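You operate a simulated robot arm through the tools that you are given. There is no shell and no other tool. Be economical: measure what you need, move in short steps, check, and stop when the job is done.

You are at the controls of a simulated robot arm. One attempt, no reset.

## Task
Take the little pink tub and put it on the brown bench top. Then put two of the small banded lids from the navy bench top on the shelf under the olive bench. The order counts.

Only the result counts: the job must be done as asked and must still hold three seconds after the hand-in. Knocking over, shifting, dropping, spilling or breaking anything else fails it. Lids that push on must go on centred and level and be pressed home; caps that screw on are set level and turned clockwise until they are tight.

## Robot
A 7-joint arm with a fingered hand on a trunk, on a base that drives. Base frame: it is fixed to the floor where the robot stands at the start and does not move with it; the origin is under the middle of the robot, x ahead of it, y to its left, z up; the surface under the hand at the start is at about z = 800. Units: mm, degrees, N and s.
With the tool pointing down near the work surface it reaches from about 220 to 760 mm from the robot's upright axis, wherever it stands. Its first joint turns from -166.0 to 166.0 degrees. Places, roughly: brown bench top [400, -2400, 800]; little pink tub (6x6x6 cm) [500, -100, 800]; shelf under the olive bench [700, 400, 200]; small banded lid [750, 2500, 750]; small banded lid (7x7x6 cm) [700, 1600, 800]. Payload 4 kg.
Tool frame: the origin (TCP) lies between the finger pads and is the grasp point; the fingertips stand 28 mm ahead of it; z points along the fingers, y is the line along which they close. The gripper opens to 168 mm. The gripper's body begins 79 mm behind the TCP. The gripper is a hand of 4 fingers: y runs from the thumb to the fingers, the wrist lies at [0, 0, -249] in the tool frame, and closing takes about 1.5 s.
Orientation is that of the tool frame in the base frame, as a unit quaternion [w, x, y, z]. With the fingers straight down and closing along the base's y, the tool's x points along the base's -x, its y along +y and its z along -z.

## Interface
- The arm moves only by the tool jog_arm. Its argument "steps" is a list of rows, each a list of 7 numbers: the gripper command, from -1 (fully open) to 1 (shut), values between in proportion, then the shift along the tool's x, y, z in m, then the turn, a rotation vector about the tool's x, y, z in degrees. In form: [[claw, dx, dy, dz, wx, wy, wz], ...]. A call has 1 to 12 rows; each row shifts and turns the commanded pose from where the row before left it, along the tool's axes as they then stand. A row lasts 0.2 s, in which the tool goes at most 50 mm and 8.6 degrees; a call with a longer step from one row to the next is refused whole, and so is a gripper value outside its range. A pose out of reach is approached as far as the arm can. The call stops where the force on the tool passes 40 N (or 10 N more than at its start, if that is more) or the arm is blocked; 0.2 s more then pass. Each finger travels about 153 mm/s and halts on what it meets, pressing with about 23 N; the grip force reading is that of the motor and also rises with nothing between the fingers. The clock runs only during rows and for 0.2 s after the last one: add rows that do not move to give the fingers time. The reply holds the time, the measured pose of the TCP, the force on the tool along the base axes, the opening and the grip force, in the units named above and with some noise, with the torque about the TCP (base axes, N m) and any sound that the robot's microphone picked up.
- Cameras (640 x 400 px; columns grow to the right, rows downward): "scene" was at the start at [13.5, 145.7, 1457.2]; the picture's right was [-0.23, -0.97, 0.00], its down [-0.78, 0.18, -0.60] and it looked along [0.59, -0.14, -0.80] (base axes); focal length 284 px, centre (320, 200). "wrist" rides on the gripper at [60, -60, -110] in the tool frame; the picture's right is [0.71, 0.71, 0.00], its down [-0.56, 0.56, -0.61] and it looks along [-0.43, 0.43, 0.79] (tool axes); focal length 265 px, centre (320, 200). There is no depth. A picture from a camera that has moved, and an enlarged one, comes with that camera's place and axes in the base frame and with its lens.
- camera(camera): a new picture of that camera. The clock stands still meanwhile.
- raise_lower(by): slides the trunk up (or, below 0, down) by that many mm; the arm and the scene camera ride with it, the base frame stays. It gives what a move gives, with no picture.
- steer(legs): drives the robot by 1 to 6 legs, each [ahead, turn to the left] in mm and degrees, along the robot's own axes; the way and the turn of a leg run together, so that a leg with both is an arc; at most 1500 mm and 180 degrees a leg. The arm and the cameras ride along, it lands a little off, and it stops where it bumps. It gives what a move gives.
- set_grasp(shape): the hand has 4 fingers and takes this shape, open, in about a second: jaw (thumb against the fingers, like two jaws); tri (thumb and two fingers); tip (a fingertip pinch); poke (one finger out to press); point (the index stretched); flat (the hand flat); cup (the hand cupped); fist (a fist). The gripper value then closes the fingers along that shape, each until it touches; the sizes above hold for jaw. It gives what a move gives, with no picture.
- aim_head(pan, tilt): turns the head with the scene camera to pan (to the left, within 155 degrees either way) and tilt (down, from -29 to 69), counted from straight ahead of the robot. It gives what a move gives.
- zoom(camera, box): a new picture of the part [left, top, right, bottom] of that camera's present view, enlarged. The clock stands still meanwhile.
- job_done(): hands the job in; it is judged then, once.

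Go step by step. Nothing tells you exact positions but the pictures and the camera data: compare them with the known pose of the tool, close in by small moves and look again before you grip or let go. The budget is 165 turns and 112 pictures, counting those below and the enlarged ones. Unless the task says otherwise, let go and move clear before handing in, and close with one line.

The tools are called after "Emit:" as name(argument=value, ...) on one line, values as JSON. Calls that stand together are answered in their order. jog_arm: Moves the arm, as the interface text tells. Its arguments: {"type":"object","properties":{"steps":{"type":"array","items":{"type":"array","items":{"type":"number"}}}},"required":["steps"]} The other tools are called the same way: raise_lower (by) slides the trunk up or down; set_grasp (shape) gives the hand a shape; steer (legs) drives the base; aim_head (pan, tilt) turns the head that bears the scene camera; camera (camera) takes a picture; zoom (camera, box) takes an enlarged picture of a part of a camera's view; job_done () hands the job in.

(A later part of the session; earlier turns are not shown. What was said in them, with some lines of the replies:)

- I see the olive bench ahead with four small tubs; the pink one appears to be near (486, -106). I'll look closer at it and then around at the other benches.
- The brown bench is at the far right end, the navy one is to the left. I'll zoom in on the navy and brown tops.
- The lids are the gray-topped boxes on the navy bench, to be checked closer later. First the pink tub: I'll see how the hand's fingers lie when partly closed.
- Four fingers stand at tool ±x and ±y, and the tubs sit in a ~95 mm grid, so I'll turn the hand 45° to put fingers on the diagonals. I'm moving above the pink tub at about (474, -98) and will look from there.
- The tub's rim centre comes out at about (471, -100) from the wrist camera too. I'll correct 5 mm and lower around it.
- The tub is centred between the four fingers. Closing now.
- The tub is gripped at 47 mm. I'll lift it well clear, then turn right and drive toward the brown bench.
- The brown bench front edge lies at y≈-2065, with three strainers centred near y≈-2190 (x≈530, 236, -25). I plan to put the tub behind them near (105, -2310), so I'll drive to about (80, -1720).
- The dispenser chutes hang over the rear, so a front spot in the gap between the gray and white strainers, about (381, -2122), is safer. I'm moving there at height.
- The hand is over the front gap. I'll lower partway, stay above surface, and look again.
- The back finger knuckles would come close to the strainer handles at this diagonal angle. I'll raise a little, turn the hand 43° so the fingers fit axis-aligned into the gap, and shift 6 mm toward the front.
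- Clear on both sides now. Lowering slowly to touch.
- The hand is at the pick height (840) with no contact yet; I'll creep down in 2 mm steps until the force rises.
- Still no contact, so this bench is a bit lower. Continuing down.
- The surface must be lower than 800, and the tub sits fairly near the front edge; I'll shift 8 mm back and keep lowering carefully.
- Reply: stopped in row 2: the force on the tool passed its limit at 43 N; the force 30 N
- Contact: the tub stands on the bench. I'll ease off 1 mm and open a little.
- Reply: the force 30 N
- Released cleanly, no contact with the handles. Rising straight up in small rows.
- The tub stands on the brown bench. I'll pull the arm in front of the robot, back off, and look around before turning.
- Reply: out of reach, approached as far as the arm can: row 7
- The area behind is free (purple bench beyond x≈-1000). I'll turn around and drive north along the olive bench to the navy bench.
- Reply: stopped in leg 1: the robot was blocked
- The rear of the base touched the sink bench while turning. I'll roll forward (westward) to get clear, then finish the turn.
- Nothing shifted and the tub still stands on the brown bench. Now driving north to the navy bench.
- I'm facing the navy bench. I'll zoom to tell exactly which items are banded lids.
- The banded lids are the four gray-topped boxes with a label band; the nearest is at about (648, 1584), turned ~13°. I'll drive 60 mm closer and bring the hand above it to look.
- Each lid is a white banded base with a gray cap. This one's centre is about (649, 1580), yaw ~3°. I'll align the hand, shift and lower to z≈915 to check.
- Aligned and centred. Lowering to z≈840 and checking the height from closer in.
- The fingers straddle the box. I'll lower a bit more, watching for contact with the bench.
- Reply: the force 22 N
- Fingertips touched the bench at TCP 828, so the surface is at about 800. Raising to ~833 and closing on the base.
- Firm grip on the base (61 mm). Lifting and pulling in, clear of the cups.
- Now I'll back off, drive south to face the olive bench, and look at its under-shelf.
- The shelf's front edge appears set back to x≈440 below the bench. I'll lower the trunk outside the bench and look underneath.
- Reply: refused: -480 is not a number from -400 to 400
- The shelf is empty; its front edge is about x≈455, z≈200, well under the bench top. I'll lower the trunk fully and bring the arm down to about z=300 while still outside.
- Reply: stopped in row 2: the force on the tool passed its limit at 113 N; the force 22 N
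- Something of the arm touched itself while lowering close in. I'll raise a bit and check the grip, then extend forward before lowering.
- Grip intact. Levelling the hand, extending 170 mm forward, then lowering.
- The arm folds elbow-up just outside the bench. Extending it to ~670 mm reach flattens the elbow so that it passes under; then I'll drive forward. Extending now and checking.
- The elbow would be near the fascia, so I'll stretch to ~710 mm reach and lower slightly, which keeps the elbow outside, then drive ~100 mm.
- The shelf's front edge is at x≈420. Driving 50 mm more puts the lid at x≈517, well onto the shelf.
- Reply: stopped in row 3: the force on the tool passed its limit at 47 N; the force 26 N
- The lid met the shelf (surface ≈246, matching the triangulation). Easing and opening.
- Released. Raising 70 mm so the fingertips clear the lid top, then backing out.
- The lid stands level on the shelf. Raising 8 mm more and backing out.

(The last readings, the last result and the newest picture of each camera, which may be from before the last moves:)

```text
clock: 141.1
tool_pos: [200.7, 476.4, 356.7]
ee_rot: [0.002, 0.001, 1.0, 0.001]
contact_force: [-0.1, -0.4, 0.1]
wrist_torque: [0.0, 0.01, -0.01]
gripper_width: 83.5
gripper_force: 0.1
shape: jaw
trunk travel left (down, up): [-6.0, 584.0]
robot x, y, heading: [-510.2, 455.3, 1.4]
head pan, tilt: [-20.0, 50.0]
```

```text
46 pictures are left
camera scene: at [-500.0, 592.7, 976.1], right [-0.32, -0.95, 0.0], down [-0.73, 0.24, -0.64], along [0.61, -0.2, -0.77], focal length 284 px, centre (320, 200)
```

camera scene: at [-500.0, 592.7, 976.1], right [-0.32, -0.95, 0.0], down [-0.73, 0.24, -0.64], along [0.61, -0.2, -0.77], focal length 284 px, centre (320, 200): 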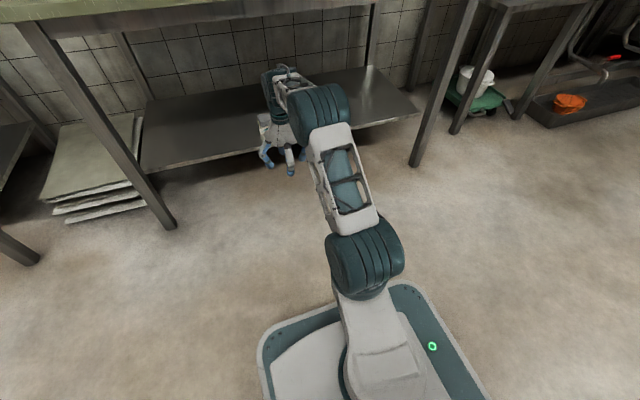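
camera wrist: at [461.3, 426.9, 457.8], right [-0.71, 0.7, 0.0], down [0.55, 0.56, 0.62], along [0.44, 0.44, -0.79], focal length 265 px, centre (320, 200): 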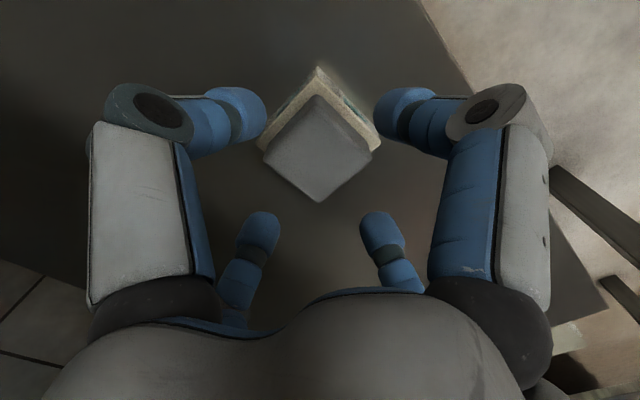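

Clear of the bench. Retracting, raising the arm and trunk, then driving back to the navy bench for the second lid.

Emit:
jog_arm(steps=[[0.0, 0.04, 0, 0, 0, 0, 0], [0.0, 0.04, 0, 0, 0, 0, 0], [0.0, 0.04, 0, 0, 0, 0, 0], [0.0, 0, 0, -0.045, 0, 0, 0], [0.0, 0, 0, -0.045, 0, 0, 0], [0.0, 0, 0, -0.045, 0, 0, 0], [0.0, 0, 0, -0.045, 0, 0, 0], [0.0, 0, 0, -0.045, 0, 0, 0], [0.0, 0.04, 0, 0, 0, 0, 0], [0.0, 0.04, 0, 0, 0, 0, 0], [0.0, 0.04, 0, 0, 0, 0, 0]])

Emit:
raise_lower(by=390)

Emit:
raise_lower(by=120)

Emit:
aim_head(pan=0, tilt=45)

Emit:
camera(camera="scene")

```text
clock: 143.5
tool_pos: [-40.2, 475.2, 580.5]
ee_rot: [0.003, 0.0, 1.0, 0.001]
contact_force: [0.1, -0.2, -0.7]
wrist_torque: [-0.02, -0.04, 0.0]
gripper_width: 83.6
gripper_force: 0.1
shape: jaw
trunk travel left (down, up): [-6.0, 584.0]
robot x, y, heading: [-507.5, 455.7, 1.2]
head pan, tilt: [-20.0, 50.0]
```

```text
clock: 147.2
tool_pos: [-39.5, 476.6, 971.6]
ee_rot: [0.002, 0.0, 1.0, 0.001]
contact_force: [-0.1, 0.0, 0.3]
wrist_torque: [0.01, 0.0, -0.01]
gripper_width: 83.9
gripper_force: 0.1
shape: jaw
trunk travel left (down, up): [-396.0, 194.0]
robot x, y, heading: [-512.5, 456.2, 1.5]
head pan, tilt: [-20.0, 50.0]
```

```text
clock: 148.8
tool_pos: [-39.2, 475.6, 1092.8]
ee_rot: [0.003, -0.001, 1.0, 0.0]
contact_force: [-0.1, 0.4, -0.5]
wrist_torque: [0.02, 0.03, 0.01]
gripper_width: 83.8
gripper_force: 0.0
shape: jaw
trunk travel left (down, up): [-516.0, 74.0]
robot x, y, heading: [-508.2, 453.8, 1.5]
head pan, tilt: [-20.0, 50.0]
```

```text
clock: 149.6
tool_pos: [-39.8, 476.2, 1090.8]
ee_rot: [0.002, 0.0, 1.0, 0.0]
contact_force: [-0.7, -0.7, 0.7]
wrist_torque: [-0.03, -0.01, 0.0]
gripper_width: 83.7
gripper_force: 0.1
shape: jaw
trunk travel left (down, up): [-516.0, 74.0]
robot x, y, heading: [-509.2, 457.7, 1.7]
head pan, tilt: [0.0, 45.0]
```

```text
45 pictures are left
camera scene: at [-491.8, 619.3, 1493.0], right [0.03, -1.0, 0.0], down [-0.71, -0.02, -0.71], along [0.71, 0.02, -0.71], focal length 284 px, centre (320, 200)
```

scene: 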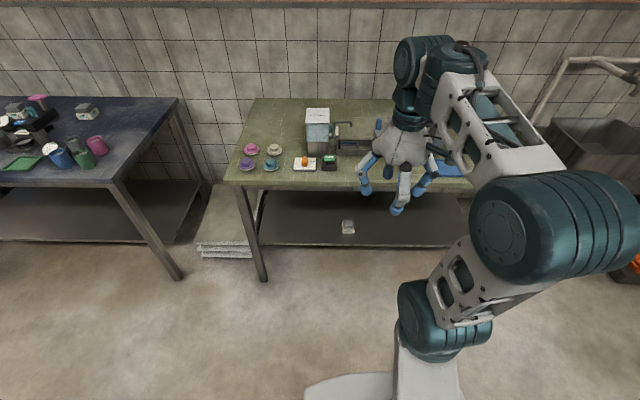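

The first lid sits on the shelf. The second lid is the one at about (741, 1775), behind the pink-handled machine (handle at (592, 1798, 970)). Driving back to the navy bench.

Emit:
steer(legs=[[150, 0], [0, 88.5], [1220, 0], [0, -90], [280, 0]])

Emit:
camera(camera="scene")

```text
clock: 166.0
tool_pos: [381.5, 1739.7, 1091.5]
ee_rot: [0.002, 0.004, 1.0, 0.0]
contact_force: [-0.5, 0.1, -0.5]
wrist_torque: [0.0, 0.01, 0.0]
gripper_width: 83.5
gripper_force: 0.1
shape: jaw
trunk travel left (down, up): [-516.0, 74.0]
robot x, y, heading: [-91.2, 1725.8, 1.2]
head pan, tilt: [0.0, 45.0]
```

```text
44 pictures are left
camera scene: at [-69.2, 1885.3, 1493.0], right [0.02, -1.0, 0.0], down [-0.71, -0.01, -0.71], along [0.71, 0.01, -0.71], focal length 284 px, centre (320, 200)
```

scene: 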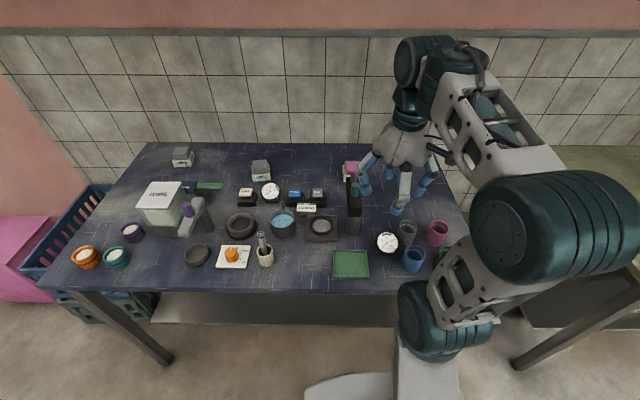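

Emit:
steer(legs=[[0, -16], [115, 0], [0, 15]])

Emit:
jog_arm(steps=[[-0.3, -0.04, 0.01, 0, 0, 0, 0], [-0.3, -0.04, 0.01, 0, 0, 0, 0], [-0.3, -0.04, 0.01, 0, 0, 0, 0], [-0.3, -0.04, 0.01, 0, 0, 0, 0], [-0.3, -0.04, 0.01, 0, 0, 0, 0], [-0.3, -0.04, 0.01, 0, 0, 0, 0], [-0.3, 0, 0, 0, 0, 0, 0]])

Emit:
camera(camera="wrist")

Emit:
camera(camera="scene")

```text
clock: 169.0
tool_pos: [491.5, 1697.6, 1090.8]
ee_rot: [0.003, 0.014, 1.0, -0.001]
contact_force: [-0.2, 0.2, -0.6]
wrist_torque: [-0.03, 0.04, 0.01]
gripper_width: 83.3
gripper_force: 0.1
shape: jaw
trunk travel left (down, up): [-516.0, 74.0]
robot x, y, heading: [24.1, 1689.5, -0.1]
head pan, tilt: [0.0, 45.0]
```

```text
clock: 170.6
tool_pos: [717.0, 1746.5, 1072.7]
ee_rot: [0.002, 0.014, 1.0, 0.0]
contact_force: [0.7, 0.5, -0.3]
wrist_torque: [0.0, 0.03, 0.0]
gripper_width: 108.8
gripper_force: 0.1
shape: jaw
out of reach, approached as far as the arm can: row 6
trunk travel left (down, up): [-516.0, 74.0]
robot x, y, heading: [20.1, 1688.9, -0.1]
head pan, tilt: [0.0, 45.0]
```

```text
43 pictures are left
camera wrist: at [653.7, 1688.2, 1182.3], right [-0.69, 0.73, 0.0], down [0.57, 0.54, 0.62], along [0.45, 0.42, -0.79], focal length 265 px, centre (320, 200)
```

wrist: 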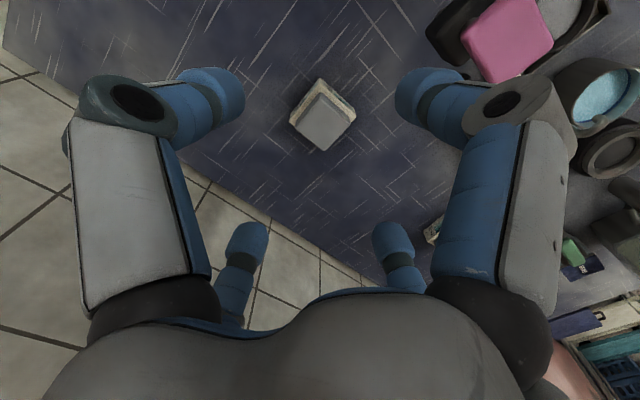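

```text
42 pictures are left
camera scene: at [45.4, 1855.0, 1492.9], right [0.0, -1.0, 0.0], down [-0.71, 0.0, -0.71], along [0.71, 0.0, -0.71], focal length 284 px, centre (320, 200)
```

scene: 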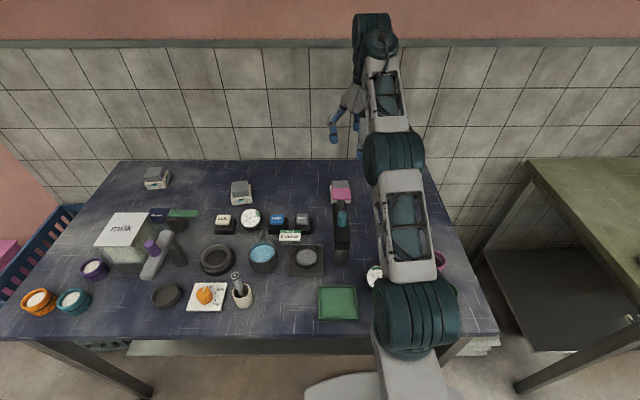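

The lid is at about (744, 1778), yaw ~7°; the pink handle ends at x≈607, leaving room. Lowering the trunk to gain reach, then aligning.

Emit:
raise_lower(by=-110)

Emit:
jog_arm(steps=[[-0.3, 0, 0, 0, 0, 0, -4.2], [-0.3, 0, 0, 0, 0, 0, -4.2], [-0.3, -0.0155, 0.014, 0, 0, 0, 0], [-0.3, -0.0155, 0.014, 0, 0, 0, 0], [-0.3, 0, 0, 0.03, 0, 0, 0], [-0.3, 0, 0, 0, 0, 0, 0]])

Emit:
camera(camera="wrist")

```text
clock: 172.0
tool_pos: [716.2, 1747.2, 978.2]
ee_rot: [0.005, 0.015, 1.0, 0.0]
contact_force: [-0.3, 0.4, -0.1]
wrist_torque: [-0.01, 0.01, 0.02]
gripper_width: 108.8
gripper_force: 0.1
shape: jaw
trunk travel left (down, up): [-406.0, 184.0]
robot x, y, heading: [25.3, 1694.8, -0.4]
head pan, tilt: [0.0, 45.0]
```

```text
clock: 173.4
tool_pos: [713.6, 1776.5, 947.2]
ee_rot: [0.006, -0.059, 0.998, -0.003]
contact_force: [-0.9, -0.6, -0.2]
wrist_torque: [0.01, -0.02, -0.01]
gripper_width: 108.8
gripper_force: 0.0
shape: jaw
out of reach, approached as far as the arm can: row 3, 4
trunk travel left (down, up): [-406.0, 184.0]
robot x, y, heading: [22.3, 1688.5, 0.0]
head pan, tilt: [0.0, 45.0]
```

```text
41 pictures are left
camera wrist: at [658.2, 1709.4, 1055.7], right [-0.79, 0.62, -0.01], down [0.48, 0.62, 0.62], along [0.39, 0.48, -0.79], focal length 265 px, centre (320, 200)
```

wrist: 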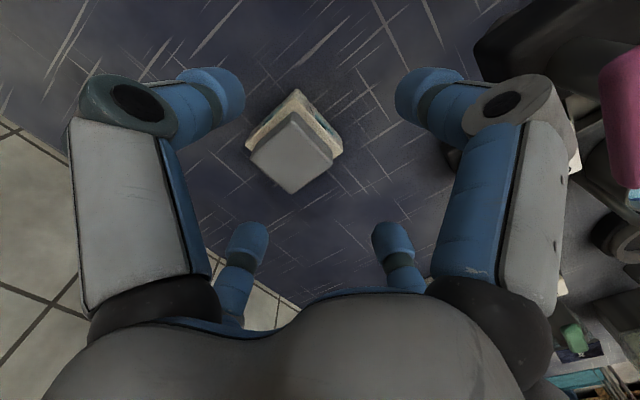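

The lid is just beyond vertical reach, so I'll raise the trunk to level the shoulder with the wrist and lean the hand back 8° toward the robot.

Emit:
raise_lower(by=85)

Emit:
jog_arm(steps=[[-0.3, 0, 0, 0, 0, -4.3, 0], [-0.3, 0, 0, 0, 0, -4.3, 0], [-0.3, 0.0056, 0, 0.04, 0, 0, 0], [-0.3, 0.0056, 0, 0.04, 0, 0, 0], [-0.3, -0.015, -0.001, 0.002, 0, 0, 0], [-0.3, -0.015, -0.001, 0.002, 0, 0, 0], [-0.3, 0, 0, 0, 0, 0, 0]])

Emit:
camera(camera="wrist")

```text
clock: 174.6
tool_pos: [716.4, 1770.0, 1017.2]
ee_rot: [0.003, -0.059, 0.998, 0.0]
contact_force: [0.0, 0.0, -0.1]
wrist_torque: [0.02, 0.02, 0.01]
gripper_width: 108.8
gripper_force: 0.1
shape: jaw
trunk travel left (down, up): [-491.0, 99.0]
robot x, y, heading: [22.5, 1691.2, -0.0]
head pan, tilt: [0.0, 45.0]
```

```text
clock: 176.2
tool_pos: [749.4, 1771.9, 936.5]
ee_rot: [0.077, -0.059, 0.995, 0.004]
contact_force: [0.1, -0.6, 0.1]
wrist_torque: [0.03, 0.03, -0.02]
gripper_width: 108.9
gripper_force: 0.1
shape: jaw
trunk travel left (down, up): [-491.0, 99.0]
robot x, y, heading: [22.1, 1687.4, -0.4]
head pan, tilt: [0.0, 45.0]
```

```text
40 pictures are left
camera wrist: at [678.7, 1703.1, 1035.4], right [-0.78, 0.62, -0.11], down [0.39, 0.61, 0.69], along [0.5, 0.5, -0.71], focal length 265 px, centre (320, 200)
```

wrist: 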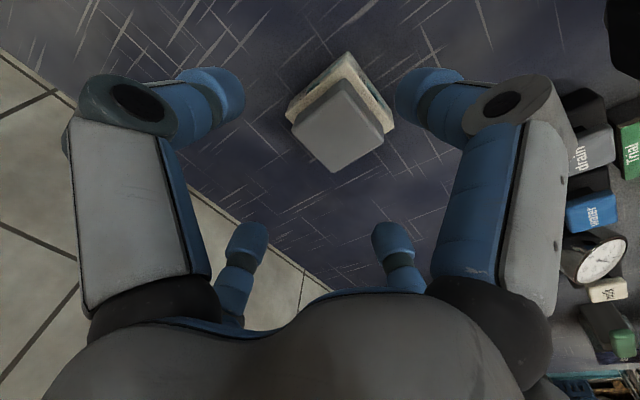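

Within reach now. Small correction, lower 60 mm, then reduce the lean to about 3° for the grasp.

Emit:
jog_arm(steps=[[-0.3, 0.0035, 0.0044, 0, 0, 0, 0], [-0.3, 0.0046, 0, 0.0297, 0, 0, 0], [-0.3, 0.0046, 0, 0.0297, 0, 0, 0], [-0.3, 0, 0, 0, 0, 2.9, 0], [-0.3, 0, 0, 0, 0, 2.9, 0], [-0.3, 0.001, 0, 0.02, 0, 0, 0], [-0.3, 0, 0, 0, 0, 0, 0]])

Emit:
camera(camera="wrist")

Emit:
zoom(camera="scene", box=[290, 120, 410, 240])

```text
clock: 177.8
tool_pos: [743.5, 1775.8, 857.3]
ee_rot: [0.027, -0.059, 0.998, 0.002]
contact_force: [0.4, 0.8, 0.2]
wrist_torque: [0.03, 0.01, -0.01]
gripper_width: 108.9
gripper_force: 0.0
shape: jaw
trunk travel left (down, up): [-491.0, 99.0]
robot x, y, heading: [23.0, 1690.1, 0.0]
head pan, tilt: [0.0, 45.0]
```

```text
39 pictures are left
camera wrist: at [684.1, 1708.2, 962.3], right [-0.78, 0.62, -0.04], down [0.45, 0.62, 0.64], along [0.42, 0.49, -0.76], focal length 265 px, centre (320, 200)
```

wrist: 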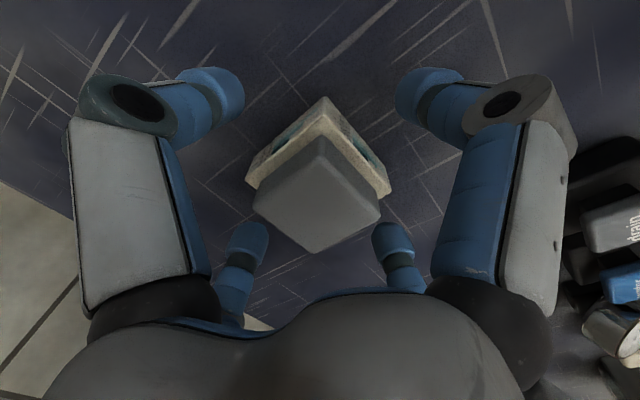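

```text
3.33 times, centred on (350, 180) of scene
camera zoom: at [45.1, 1854.7, 1468.0], right [0.0, -1.0, 0.0], down [-0.71, 0.0, -0.71], along [0.71, 0.0, -0.71], focal length 945 px, centre (220, 267)
```

zoom: 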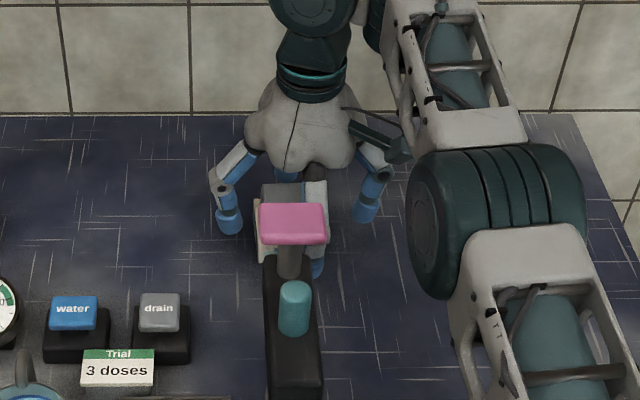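

Centred. Lowering to z≈836 and closing.

Emit:
jog_arm(steps=[[-0.3, 0.0005, 0, 0.012, 0, 0, 0], [-0.3, 0.0005, 0, 0.008, 0, 0, 0], [-0.3, 0, 0, 0, 0, 0, 0]])

Emit:
camera(camera="wrist")

```text
clock: 178.6
tool_pos: [744.2, 1777.7, 838.0]
ee_rot: [0.027, -0.059, 0.998, 0.002]
contact_force: [-0.3, -0.2, -0.1]
wrist_torque: [-0.01, 0.03, 0.0]
gripper_width: 109.2
gripper_force: 0.0
shape: jaw
trunk travel left (down, up): [-491.0, 99.0]
robot x, y, heading: [18.9, 1688.7, -0.3]
head pan, tilt: [0.0, 45.0]
```

```text
37 pictures are left
camera wrist: at [684.4, 1709.2, 944.0], right [-0.78, 0.62, -0.04], down [0.45, 0.62, 0.64], along [0.42, 0.49, -0.76], focal length 265 px, centre (320, 200)
```

wrist: 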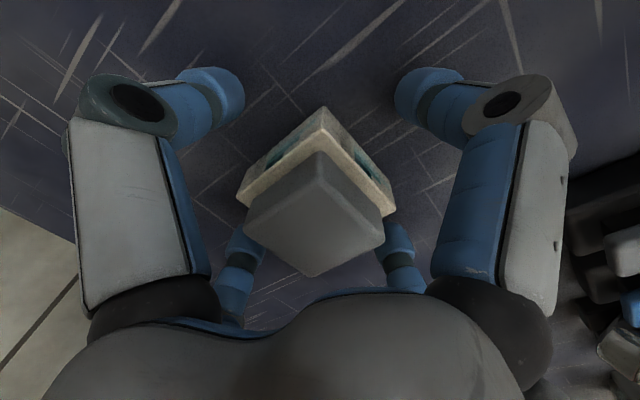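

Emit:
jog_arm(steps=[[-0.3, 0, 0, 0.002, 0, 0, 0], [0.0, 0, 0, 0, 0, 0, 0], [0.1, 0, 0, 0, 0, 0, 0], [0.3, 0, 0, 0, 0, 0, 0], [0.6, 0, 0, 0, 0, 0, 0], [0.6, 0, 0, 0, 0, 0, 0], [0.6, 0, 0, 0, 0, 0, 0]])

Emit:
camera(camera="wrist")

```text
clock: 180.2
tool_pos: [744.2, 1776.3, 836.1]
ee_rot: [0.027, -0.059, 0.998, 0.001]
contact_force: [0.0, 0.0, -0.8]
wrist_torque: [0.03, 0.01, -0.05]
gripper_width: 59.9
gripper_force: 23.1
shape: jaw
trunk travel left (down, up): [-491.0, 99.0]
robot x, y, heading: [22.7, 1691.3, 0.2]
head pan, tilt: [0.0, 45.0]
```

```text
36 pictures are left
camera wrist: at [684.6, 1708.4, 941.9], right [-0.78, 0.62, -0.04], down [0.45, 0.62, 0.64], along [0.42, 0.49, -0.76], focal length 265 px, centre (320, 200)
```

wrist: 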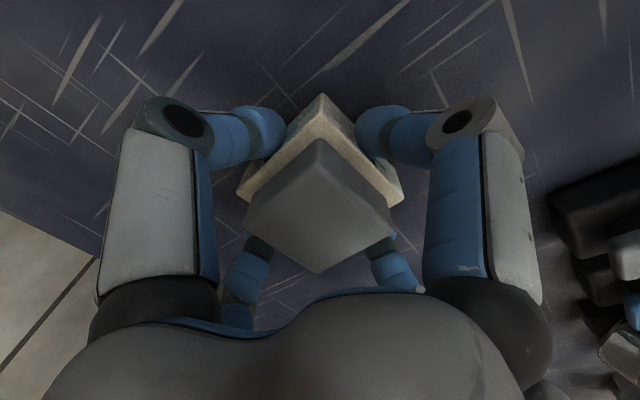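

Second lid gripped (60 mm). Lifting, then moving back and to the side of the pink handle.

Emit:
jog_arm(steps=[[0.6, -0.0014, 0, -0.025, 0, 0, 0], [0.6, -0.0014, 0, -0.025, 0, 0, 0], [0.6, -0.0014, 0, -0.025, 0, 0, 0], [0.6, -0.0014, 0, -0.025, 0, 0, 0], [0.6, 0.02, -0.0175, -0.041, 0, 0, 0], [0.6, 0.02, -0.0175, -0.041, 0, 0, 0], [0.6, 0.02, -0.0175, -0.041, 0, 0, 0], [0.6, 0, 0, 0, 0, 0, 0]])

Emit:
zoom(camera="scene", box=[250, 60, 450, 240])

```text
clock: 182.0
tool_pos: [686.6, 1716.9, 1052.0]
ee_rot: [0.026, -0.06, 0.998, 0.002]
contact_force: [0.6, 0.0, -0.6]
wrist_torque: [0.01, -0.02, -0.01]
gripper_width: 60.0
gripper_force: 22.9
shape: jaw
trunk travel left (down, up): [-491.0, 99.0]
robot x, y, heading: [21.0, 1693.5, 0.0]
head pan, tilt: [0.0, 45.0]
```

```text
2.22 times, centred on (350, 150) of scene
camera zoom: at [44.8, 1854.5, 1468.0], right [0.0, -1.0, 0.0], down [-0.71, 0.0, -0.71], along [0.71, 0.0, -0.71], focal length 630 px, centre (253, 311)
```

zoom: 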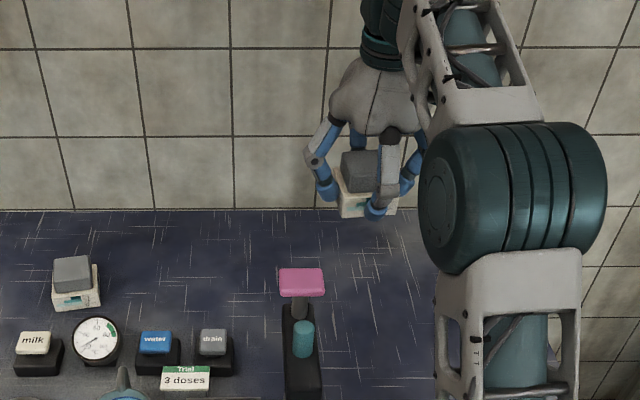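

Emit:
jog_arm(steps=[[0.6, 0.045, 0, -0.0024, 0, 0, 0], [0.6, 0.045, 0, -0.0024, 0, 0, 0], [0.6, 0.045, 0, -0.0024, 0, 0, 0], [0.6, 0.045, 0, -0.0024, 0, 0, 0], [0.6, 0.045, 0, -0.0024, 0, 0, 0], [0.6, 0.045, 0, -0.0024, 0, 0, 0], [0.6, 0.02, 0, -0.0012, 0, 0, 0], [0.6, 0, 0, 0, 0, 0, 0]])

Emit:
steer(legs=[[-330, 0], [0, -90], [1400, 0], [0, 90]])

Emit:
aim_head(pan=-10, tilt=45)

Emit:
camera(camera="scene")

```text
clock: 183.8
tool_pos: [395.1, 1682.1, 1054.1]
ee_rot: [0.027, -0.06, 0.998, 0.001]
contact_force: [0.4, 0.7, -1.1]
wrist_torque: [-0.02, -0.02, -0.03]
gripper_width: 59.8
gripper_force: 23.0
shape: jaw
trunk travel left (down, up): [-491.0, 99.0]
robot x, y, heading: [22.5, 1688.9, 0.1]
head pan, tilt: [0.0, 45.0]
```

```text
clock: 200.2
tool_pos: [54.1, 275.4, 1053.5]
ee_rot: [0.026, -0.042, 0.999, 0.001]
contact_force: [0.0, 0.3, -1.5]
wrist_torque: [0.01, 0.01, 0.01]
gripper_width: 59.7
gripper_force: 23.3
shape: jaw
trunk travel left (down, up): [-491.0, 99.0]
robot x, y, heading: [-321.6, 295.0, -1.9]
head pan, tilt: [0.0, 45.0]
```

```text
clock: 200.9
tool_pos: [55.2, 275.6, 1053.7]
ee_rot: [0.027, -0.043, 0.999, 0.0]
contact_force: [-0.4, -0.3, -1.2]
wrist_torque: [0.01, 0.0, 0.0]
gripper_width: 59.7
gripper_force: 23.6
shape: jaw
trunk travel left (down, up): [-491.0, 99.0]
robot x, y, heading: [-316.0, 295.8, -2.1]
head pan, tilt: [-10.0, 45.0]
```

```text
34 pictures are left
camera scene: at [-291.3, 445.3, 1468.0], right [-0.21, -0.98, 0.0], down [-0.69, 0.15, -0.71], along [0.69, -0.15, -0.71], focal length 284 px, centre (320, 200)
```

scene: 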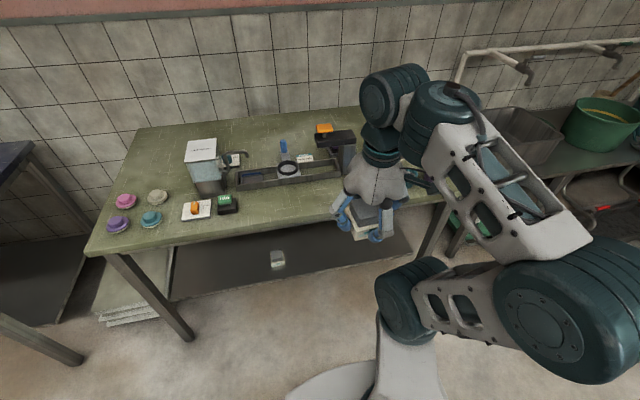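

The first lid is in view on the shelf at left. Same procedure: lower the trunk outside the bench, then extend below.

Emit:
raise_lower(by=-390)

Emit:
raise_lower(by=-95)

Emit:
jog_arm(steps=[[0.6, -0.045, 0, 0.0024, 0, 0, 0], [0.6, -0.045, 0, 0.0024, 0, 0, 0], [0.6, -0.045, 0, 0.0024, 0, 0, 0], [0.6, 0, 0, 0, 0, 0, 0]])

```text
clock: 204.7
tool_pos: [54.7, 276.0, 664.6]
ee_rot: [0.027, -0.043, 0.999, 0.001]
contact_force: [1.6, 0.4, -2.0]
wrist_torque: [0.0, 0.02, 0.04]
gripper_width: 59.4
gripper_force: 22.5
shape: jaw
trunk travel left (down, up): [-101.0, 489.0]
robot x, y, heading: [-314.2, 296.7, -2.1]
head pan, tilt: [-10.0, 45.0]
```

```text
clock: 206.0
tool_pos: [54.0, 275.5, 569.3]
ee_rot: [0.027, -0.043, 0.999, 0.002]
contact_force: [-0.1, 0.0, -0.8]
wrist_torque: [0.01, 0.01, -0.04]
gripper_width: 59.7
gripper_force: 23.3
shape: jaw
trunk travel left (down, up): [-6.0, 584.0]
robot x, y, heading: [-319.3, 297.8, -2.0]
head pan, tilt: [-10.0, 45.0]
```

```text
clock: 207.0
tool_pos: [189.8, 284.7, 570.5]
ee_rot: [0.027, -0.043, 0.999, 0.002]
contact_force: [-0.3, 0.2, -0.4]
wrist_torque: [0.03, 0.01, -0.02]
gripper_width: 59.5
gripper_force: 22.5
shape: jaw
trunk travel left (down, up): [-6.0, 584.0]
robot x, y, heading: [-318.7, 296.5, -1.9]
head pan, tilt: [-10.0, 45.0]
```

Emit:
jog_arm(steps=[[0.6, 0.0024, 0, 0.045, 0, 0, 0], [0.6, 0.0024, 0, 0.045, 0, 0, 0], [0.6, 0.0024, 0, 0.045, 0, 0, 0], [0.6, 0.0024, 0, 0.045, 0, 0, 0], [0.6, 0.0024, 0, 0.045, 0, 0, 0], [0.6, -0.039, 0, 0.002, 0, 0, 0], [0.6, -0.039, 0, 0.002, 0, 0, 0], [0.6, -0.039, 0, 0.002, 0, 0, 0], [0.6, -0.039, 0, 0.002, 0, 0, 0], [0.6, -0.02, 0, 0.021, 0, 0, 0], [0.6, -0.02, 0, 0.011, 0, 0, 0], [0.6, 0, 0, 0, 0, 0, 0]])

Emit:
camera(camera="scene")

Emit:
camera(camera="wrist")

```text
clock: 209.6
tool_pos: [387.9, 305.3, 312.9]
ee_rot: [0.028, -0.043, 0.999, 0.0]
contact_force: [0.5, 0.1, -0.1]
wrist_torque: [-0.03, 0.0, 0.0]
gripper_width: 59.5
gripper_force: 22.5
shape: jaw
trunk travel left (down, up): [-6.0, 584.0]
robot x, y, heading: [-318.4, 300.1, -1.8]
head pan, tilt: [-10.0, 45.0]
```

```text
33 pictures are left
camera scene: at [-291.3, 445.3, 983.0], right [-0.21, -0.98, 0.0], down [-0.69, 0.15, -0.71], along [0.69, -0.15, -0.71], focal length 284 px, centre (320, 200)
```

scene: 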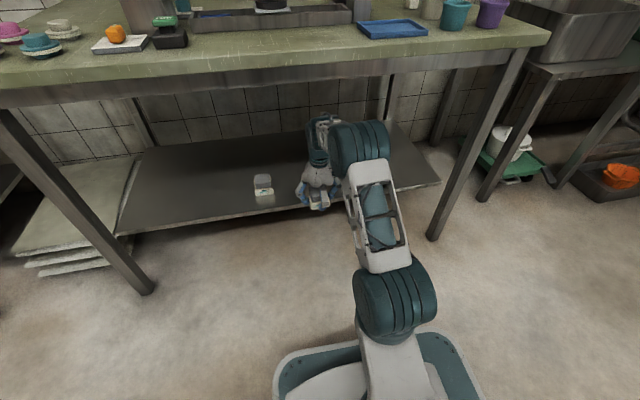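

```text
32 pictures are left
camera wrist: at [326.4, 239.3, 418.5], right [-0.76, 0.64, -0.04], down [0.47, 0.6, 0.64], along [0.44, 0.47, -0.76], focal length 265 px, centre (320, 200)
```

wrist: 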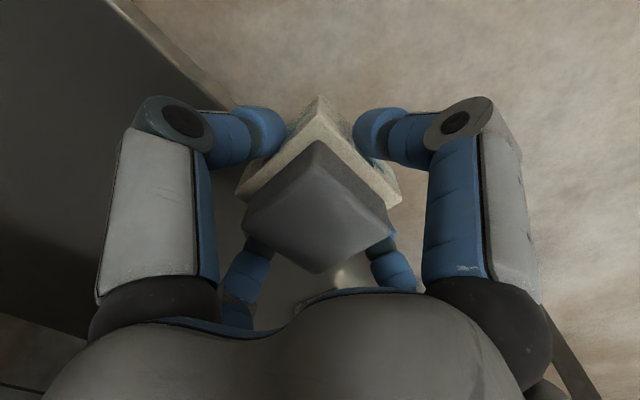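

All looks as before, with the first lid 180 mm to the left. Driving forward 130 mm under the bench.

Emit:
steer(legs=[[132, 0]])

Emit:
camera(camera="scene")

Emit:
camera(camera="wrist")

```text
clock: 210.8
tool_pos: [520.2, 299.9, 312.7]
ee_rot: [0.027, -0.043, 0.999, 0.001]
contact_force: [0.5, -1.1, -1.6]
wrist_torque: [0.02, 0.0, 0.0]
gripper_width: 59.7
gripper_force: 23.0
shape: jaw
trunk travel left (down, up): [-6.0, 584.0]
robot x, y, heading: [-187.7, 294.3, -2.2]
head pan, tilt: [-10.0, 45.0]
```

```text
31 pictures are left
camera scene: at [-159.1, 440.5, 983.0], right [-0.21, -0.98, 0.0], down [-0.69, 0.15, -0.71], along [0.69, -0.15, -0.71], focal length 284 px, centre (320, 200)
```

scene: 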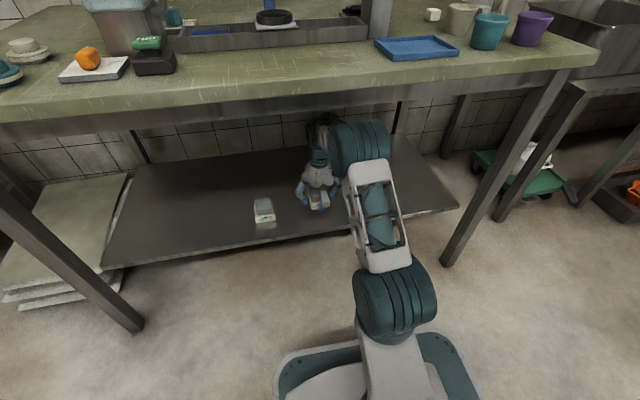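

```text
30 pictures are left
camera wrist: at [458.2, 234.0, 418.6], right [-0.76, 0.64, -0.04], down [0.47, 0.6, 0.64], along [0.44, 0.47, -0.76], focal length 265 px, centre (320, 200)
```

wrist: 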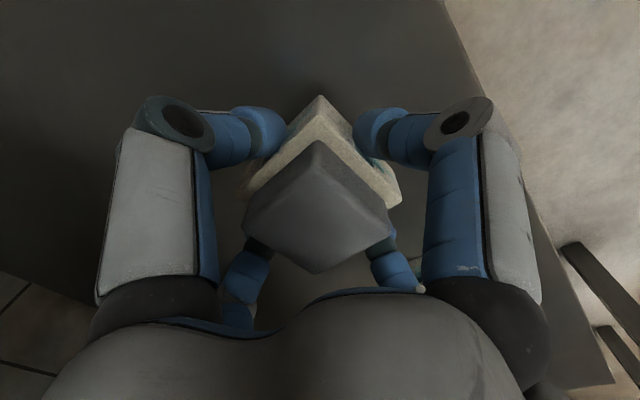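

Over the shelf. Lowering to touch (expected at z≈282).

Emit:
jog_arm(steps=[[0.6, 0.0006, 0, 0.012, 0, 0, 0], [0.6, 0.0006, 0, 0.01, 0, 0, 0], [0.6, 0.0002, 0, 0.004, 0, 0, 0], [0.6, 0.0001, 0, 0.003, 0, 0, 0], [0.6, 0, 0, 0, 0, 0, 0]])

```text
clock: 212.1
tool_pos: [520.9, 299.1, 284.8]
ee_rot: [0.028, -0.043, 0.999, 0.0]
contact_force: [-3.1, 0.3, 10.6]
wrist_torque: [0.0, 0.15, -0.02]
gripper_width: 59.6
gripper_force: 22.6
shape: jaw
trunk travel left (down, up): [-6.0, 584.0]
robot x, y, heading: [-186.1, 289.8, -2.1]
head pan, tilt: [-10.0, 45.0]
```

Contact at z≈285 with 10 N. Opening.

Emit:
jog_arm(steps=[[0.6, 0, 0, 0.001, 0, 0, 0], [0.4, 0, 0, 0, 0, 0, 0], [0.3, 0, 0, 0, 0, 0, 0], [0.2, 0, 0, 0, 0, 0, 0], [0.05, 0, 0, 0, 0, 0, 0], [0.0, 0, 0, 0, 0, 0, 0], [0.0, 0, 0, 0, 0, 0, 0]])

Emit:
camera(camera="wrist")

```text
clock: 213.7
tool_pos: [519.7, 300.4, 283.9]
ee_rot: [0.027, -0.043, 0.999, 0.001]
contact_force: [0.4, 0.3, 0.0]
wrist_torque: [0.0, 0.03, -0.06]
gripper_width: 83.4
gripper_force: 0.0
shape: jaw
trunk travel left (down, up): [-6.0, 584.0]
robot x, y, heading: [-187.7, 291.0, -1.7]
head pan, tilt: [-10.0, 45.0]
```

```text
29 pictures are left
camera wrist: at [458.3, 234.0, 389.2], right [-0.76, 0.64, -0.04], down [0.47, 0.6, 0.64], along [0.44, 0.47, -0.76], focal length 265 px, centre (320, 200)
```

wrist: 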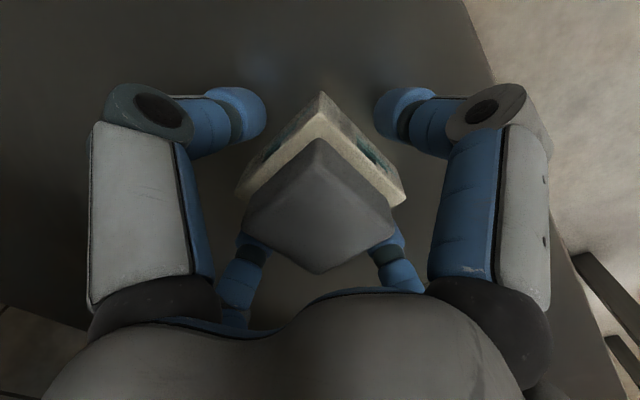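

The lid rests on the shelf. Raising straight up, then backing out.

Emit:
jog_arm(steps=[[0.0, -0.0008, 0, -0.015, 0, 0, 0], [0.0, -0.001, 0, -0.02, 0, 0, 0], [0.0, -0.001, 0, -0.02, 0, 0, 0], [0.0, -0.001, 0, -0.019, 0, 0, 0], [0.0, 0, 0, 0, 0, 0, 0]])

Emit:
camera(camera="wrist")

```text
clock: 214.8
tool_pos: [519.4, 300.9, 358.2]
ee_rot: [0.027, -0.043, 0.999, 0.001]
contact_force: [-0.1, 0.1, 0.5]
wrist_torque: [-0.01, -0.01, -0.01]
gripper_width: 83.4
gripper_force: 0.1
shape: jaw
trunk travel left (down, up): [-6.0, 584.0]
robot x, y, heading: [-186.3, 293.9, -2.0]
head pan, tilt: [-10.0, 45.0]
```

```text
28 pictures are left
camera wrist: at [457.4, 235.4, 462.3], right [-0.76, 0.64, -0.04], down [0.47, 0.6, 0.64], along [0.44, 0.47, -0.76], focal length 265 px, centre (320, 200)
```

wrist: 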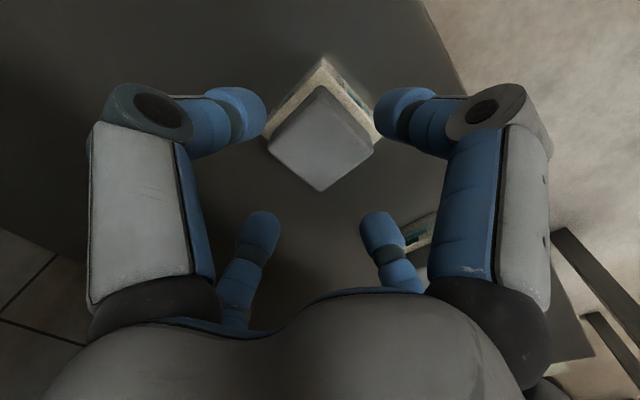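

Emit:
steer(legs=[[-330, 0]])

Emit:
aim_head(pan=0, tilt=35)

Emit:
camera(camera="scene")

```text
clock: 217.0
tool_pos: [193.0, 311.9, 356.7]
ee_rot: [0.027, -0.043, 0.999, 0.001]
contact_force: [-0.2, 0.2, 0.1]
wrist_torque: [0.0, 0.0, 0.01]
gripper_width: 83.5
gripper_force: 0.0
shape: jaw
trunk travel left (down, up): [-6.0, 584.0]
robot x, y, heading: [-509.9, 304.6, -2.2]
head pan, tilt: [-10.0, 45.0]
```

```text
clock: 217.7
tool_pos: [193.4, 313.5, 356.2]
ee_rot: [0.027, -0.043, 0.999, 0.001]
contact_force: [-0.2, -0.4, -0.4]
wrist_torque: [-0.01, 0.0, 0.02]
gripper_width: 83.2
gripper_force: 0.0
shape: jaw
trunk travel left (down, up): [-6.0, 584.0]
robot x, y, heading: [-512.9, 303.2, -2.3]
head pan, tilt: [0.0, 35.0]
```

```text
27 pictures are left
camera scene: at [-477.2, 466.0, 997.8], right [-0.04, -1.0, 0.0], down [-0.57, 0.02, -0.82], along [0.82, -0.03, -0.57], focal length 284 px, centre (320, 200)
```

scene: 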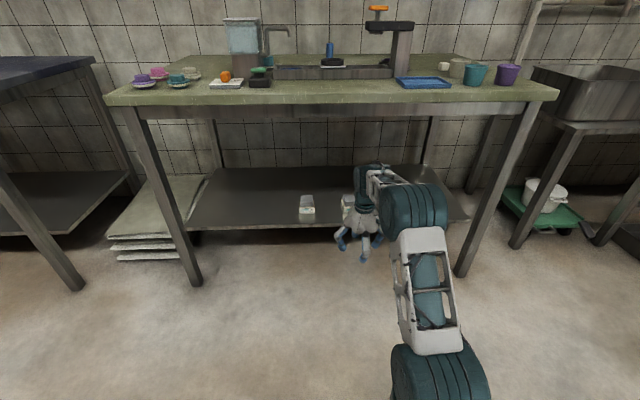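

Both lids stand on the shelf, with the second partly behind the hand. A quick zoom to confirm both are level before handing in.

Emit:
zoom(camera="scene", box=[280, 180, 380, 240])

```text
6.40 times, centred on (330, 210) of scene
camera zoom: at [-477.2, 466.0, 997.8], right [-0.04, -1.0, 0.0], down [-0.57, 0.02, -0.82], along [0.82, -0.03, -0.57], focal length 1815 px, centre (256, 136)
```

zoom: 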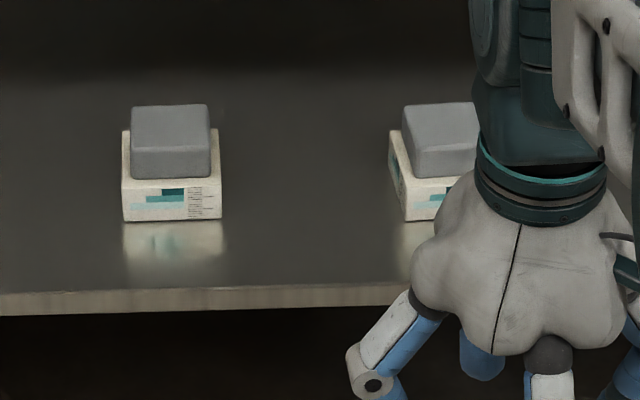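

Both lids stand flat on the shelf, the tub is on the brown bench, and the hand is clear. Handing in.

Emit:
job_done()

```text
The job is handed in.
```

I put the pink tub on the brown bench top first, then two banded lids on the shelf under the olive bench, and handed the job in. While I was turning the robot, its base bumped the sink bench once; pictures taken afterwards showed nothing shifted.
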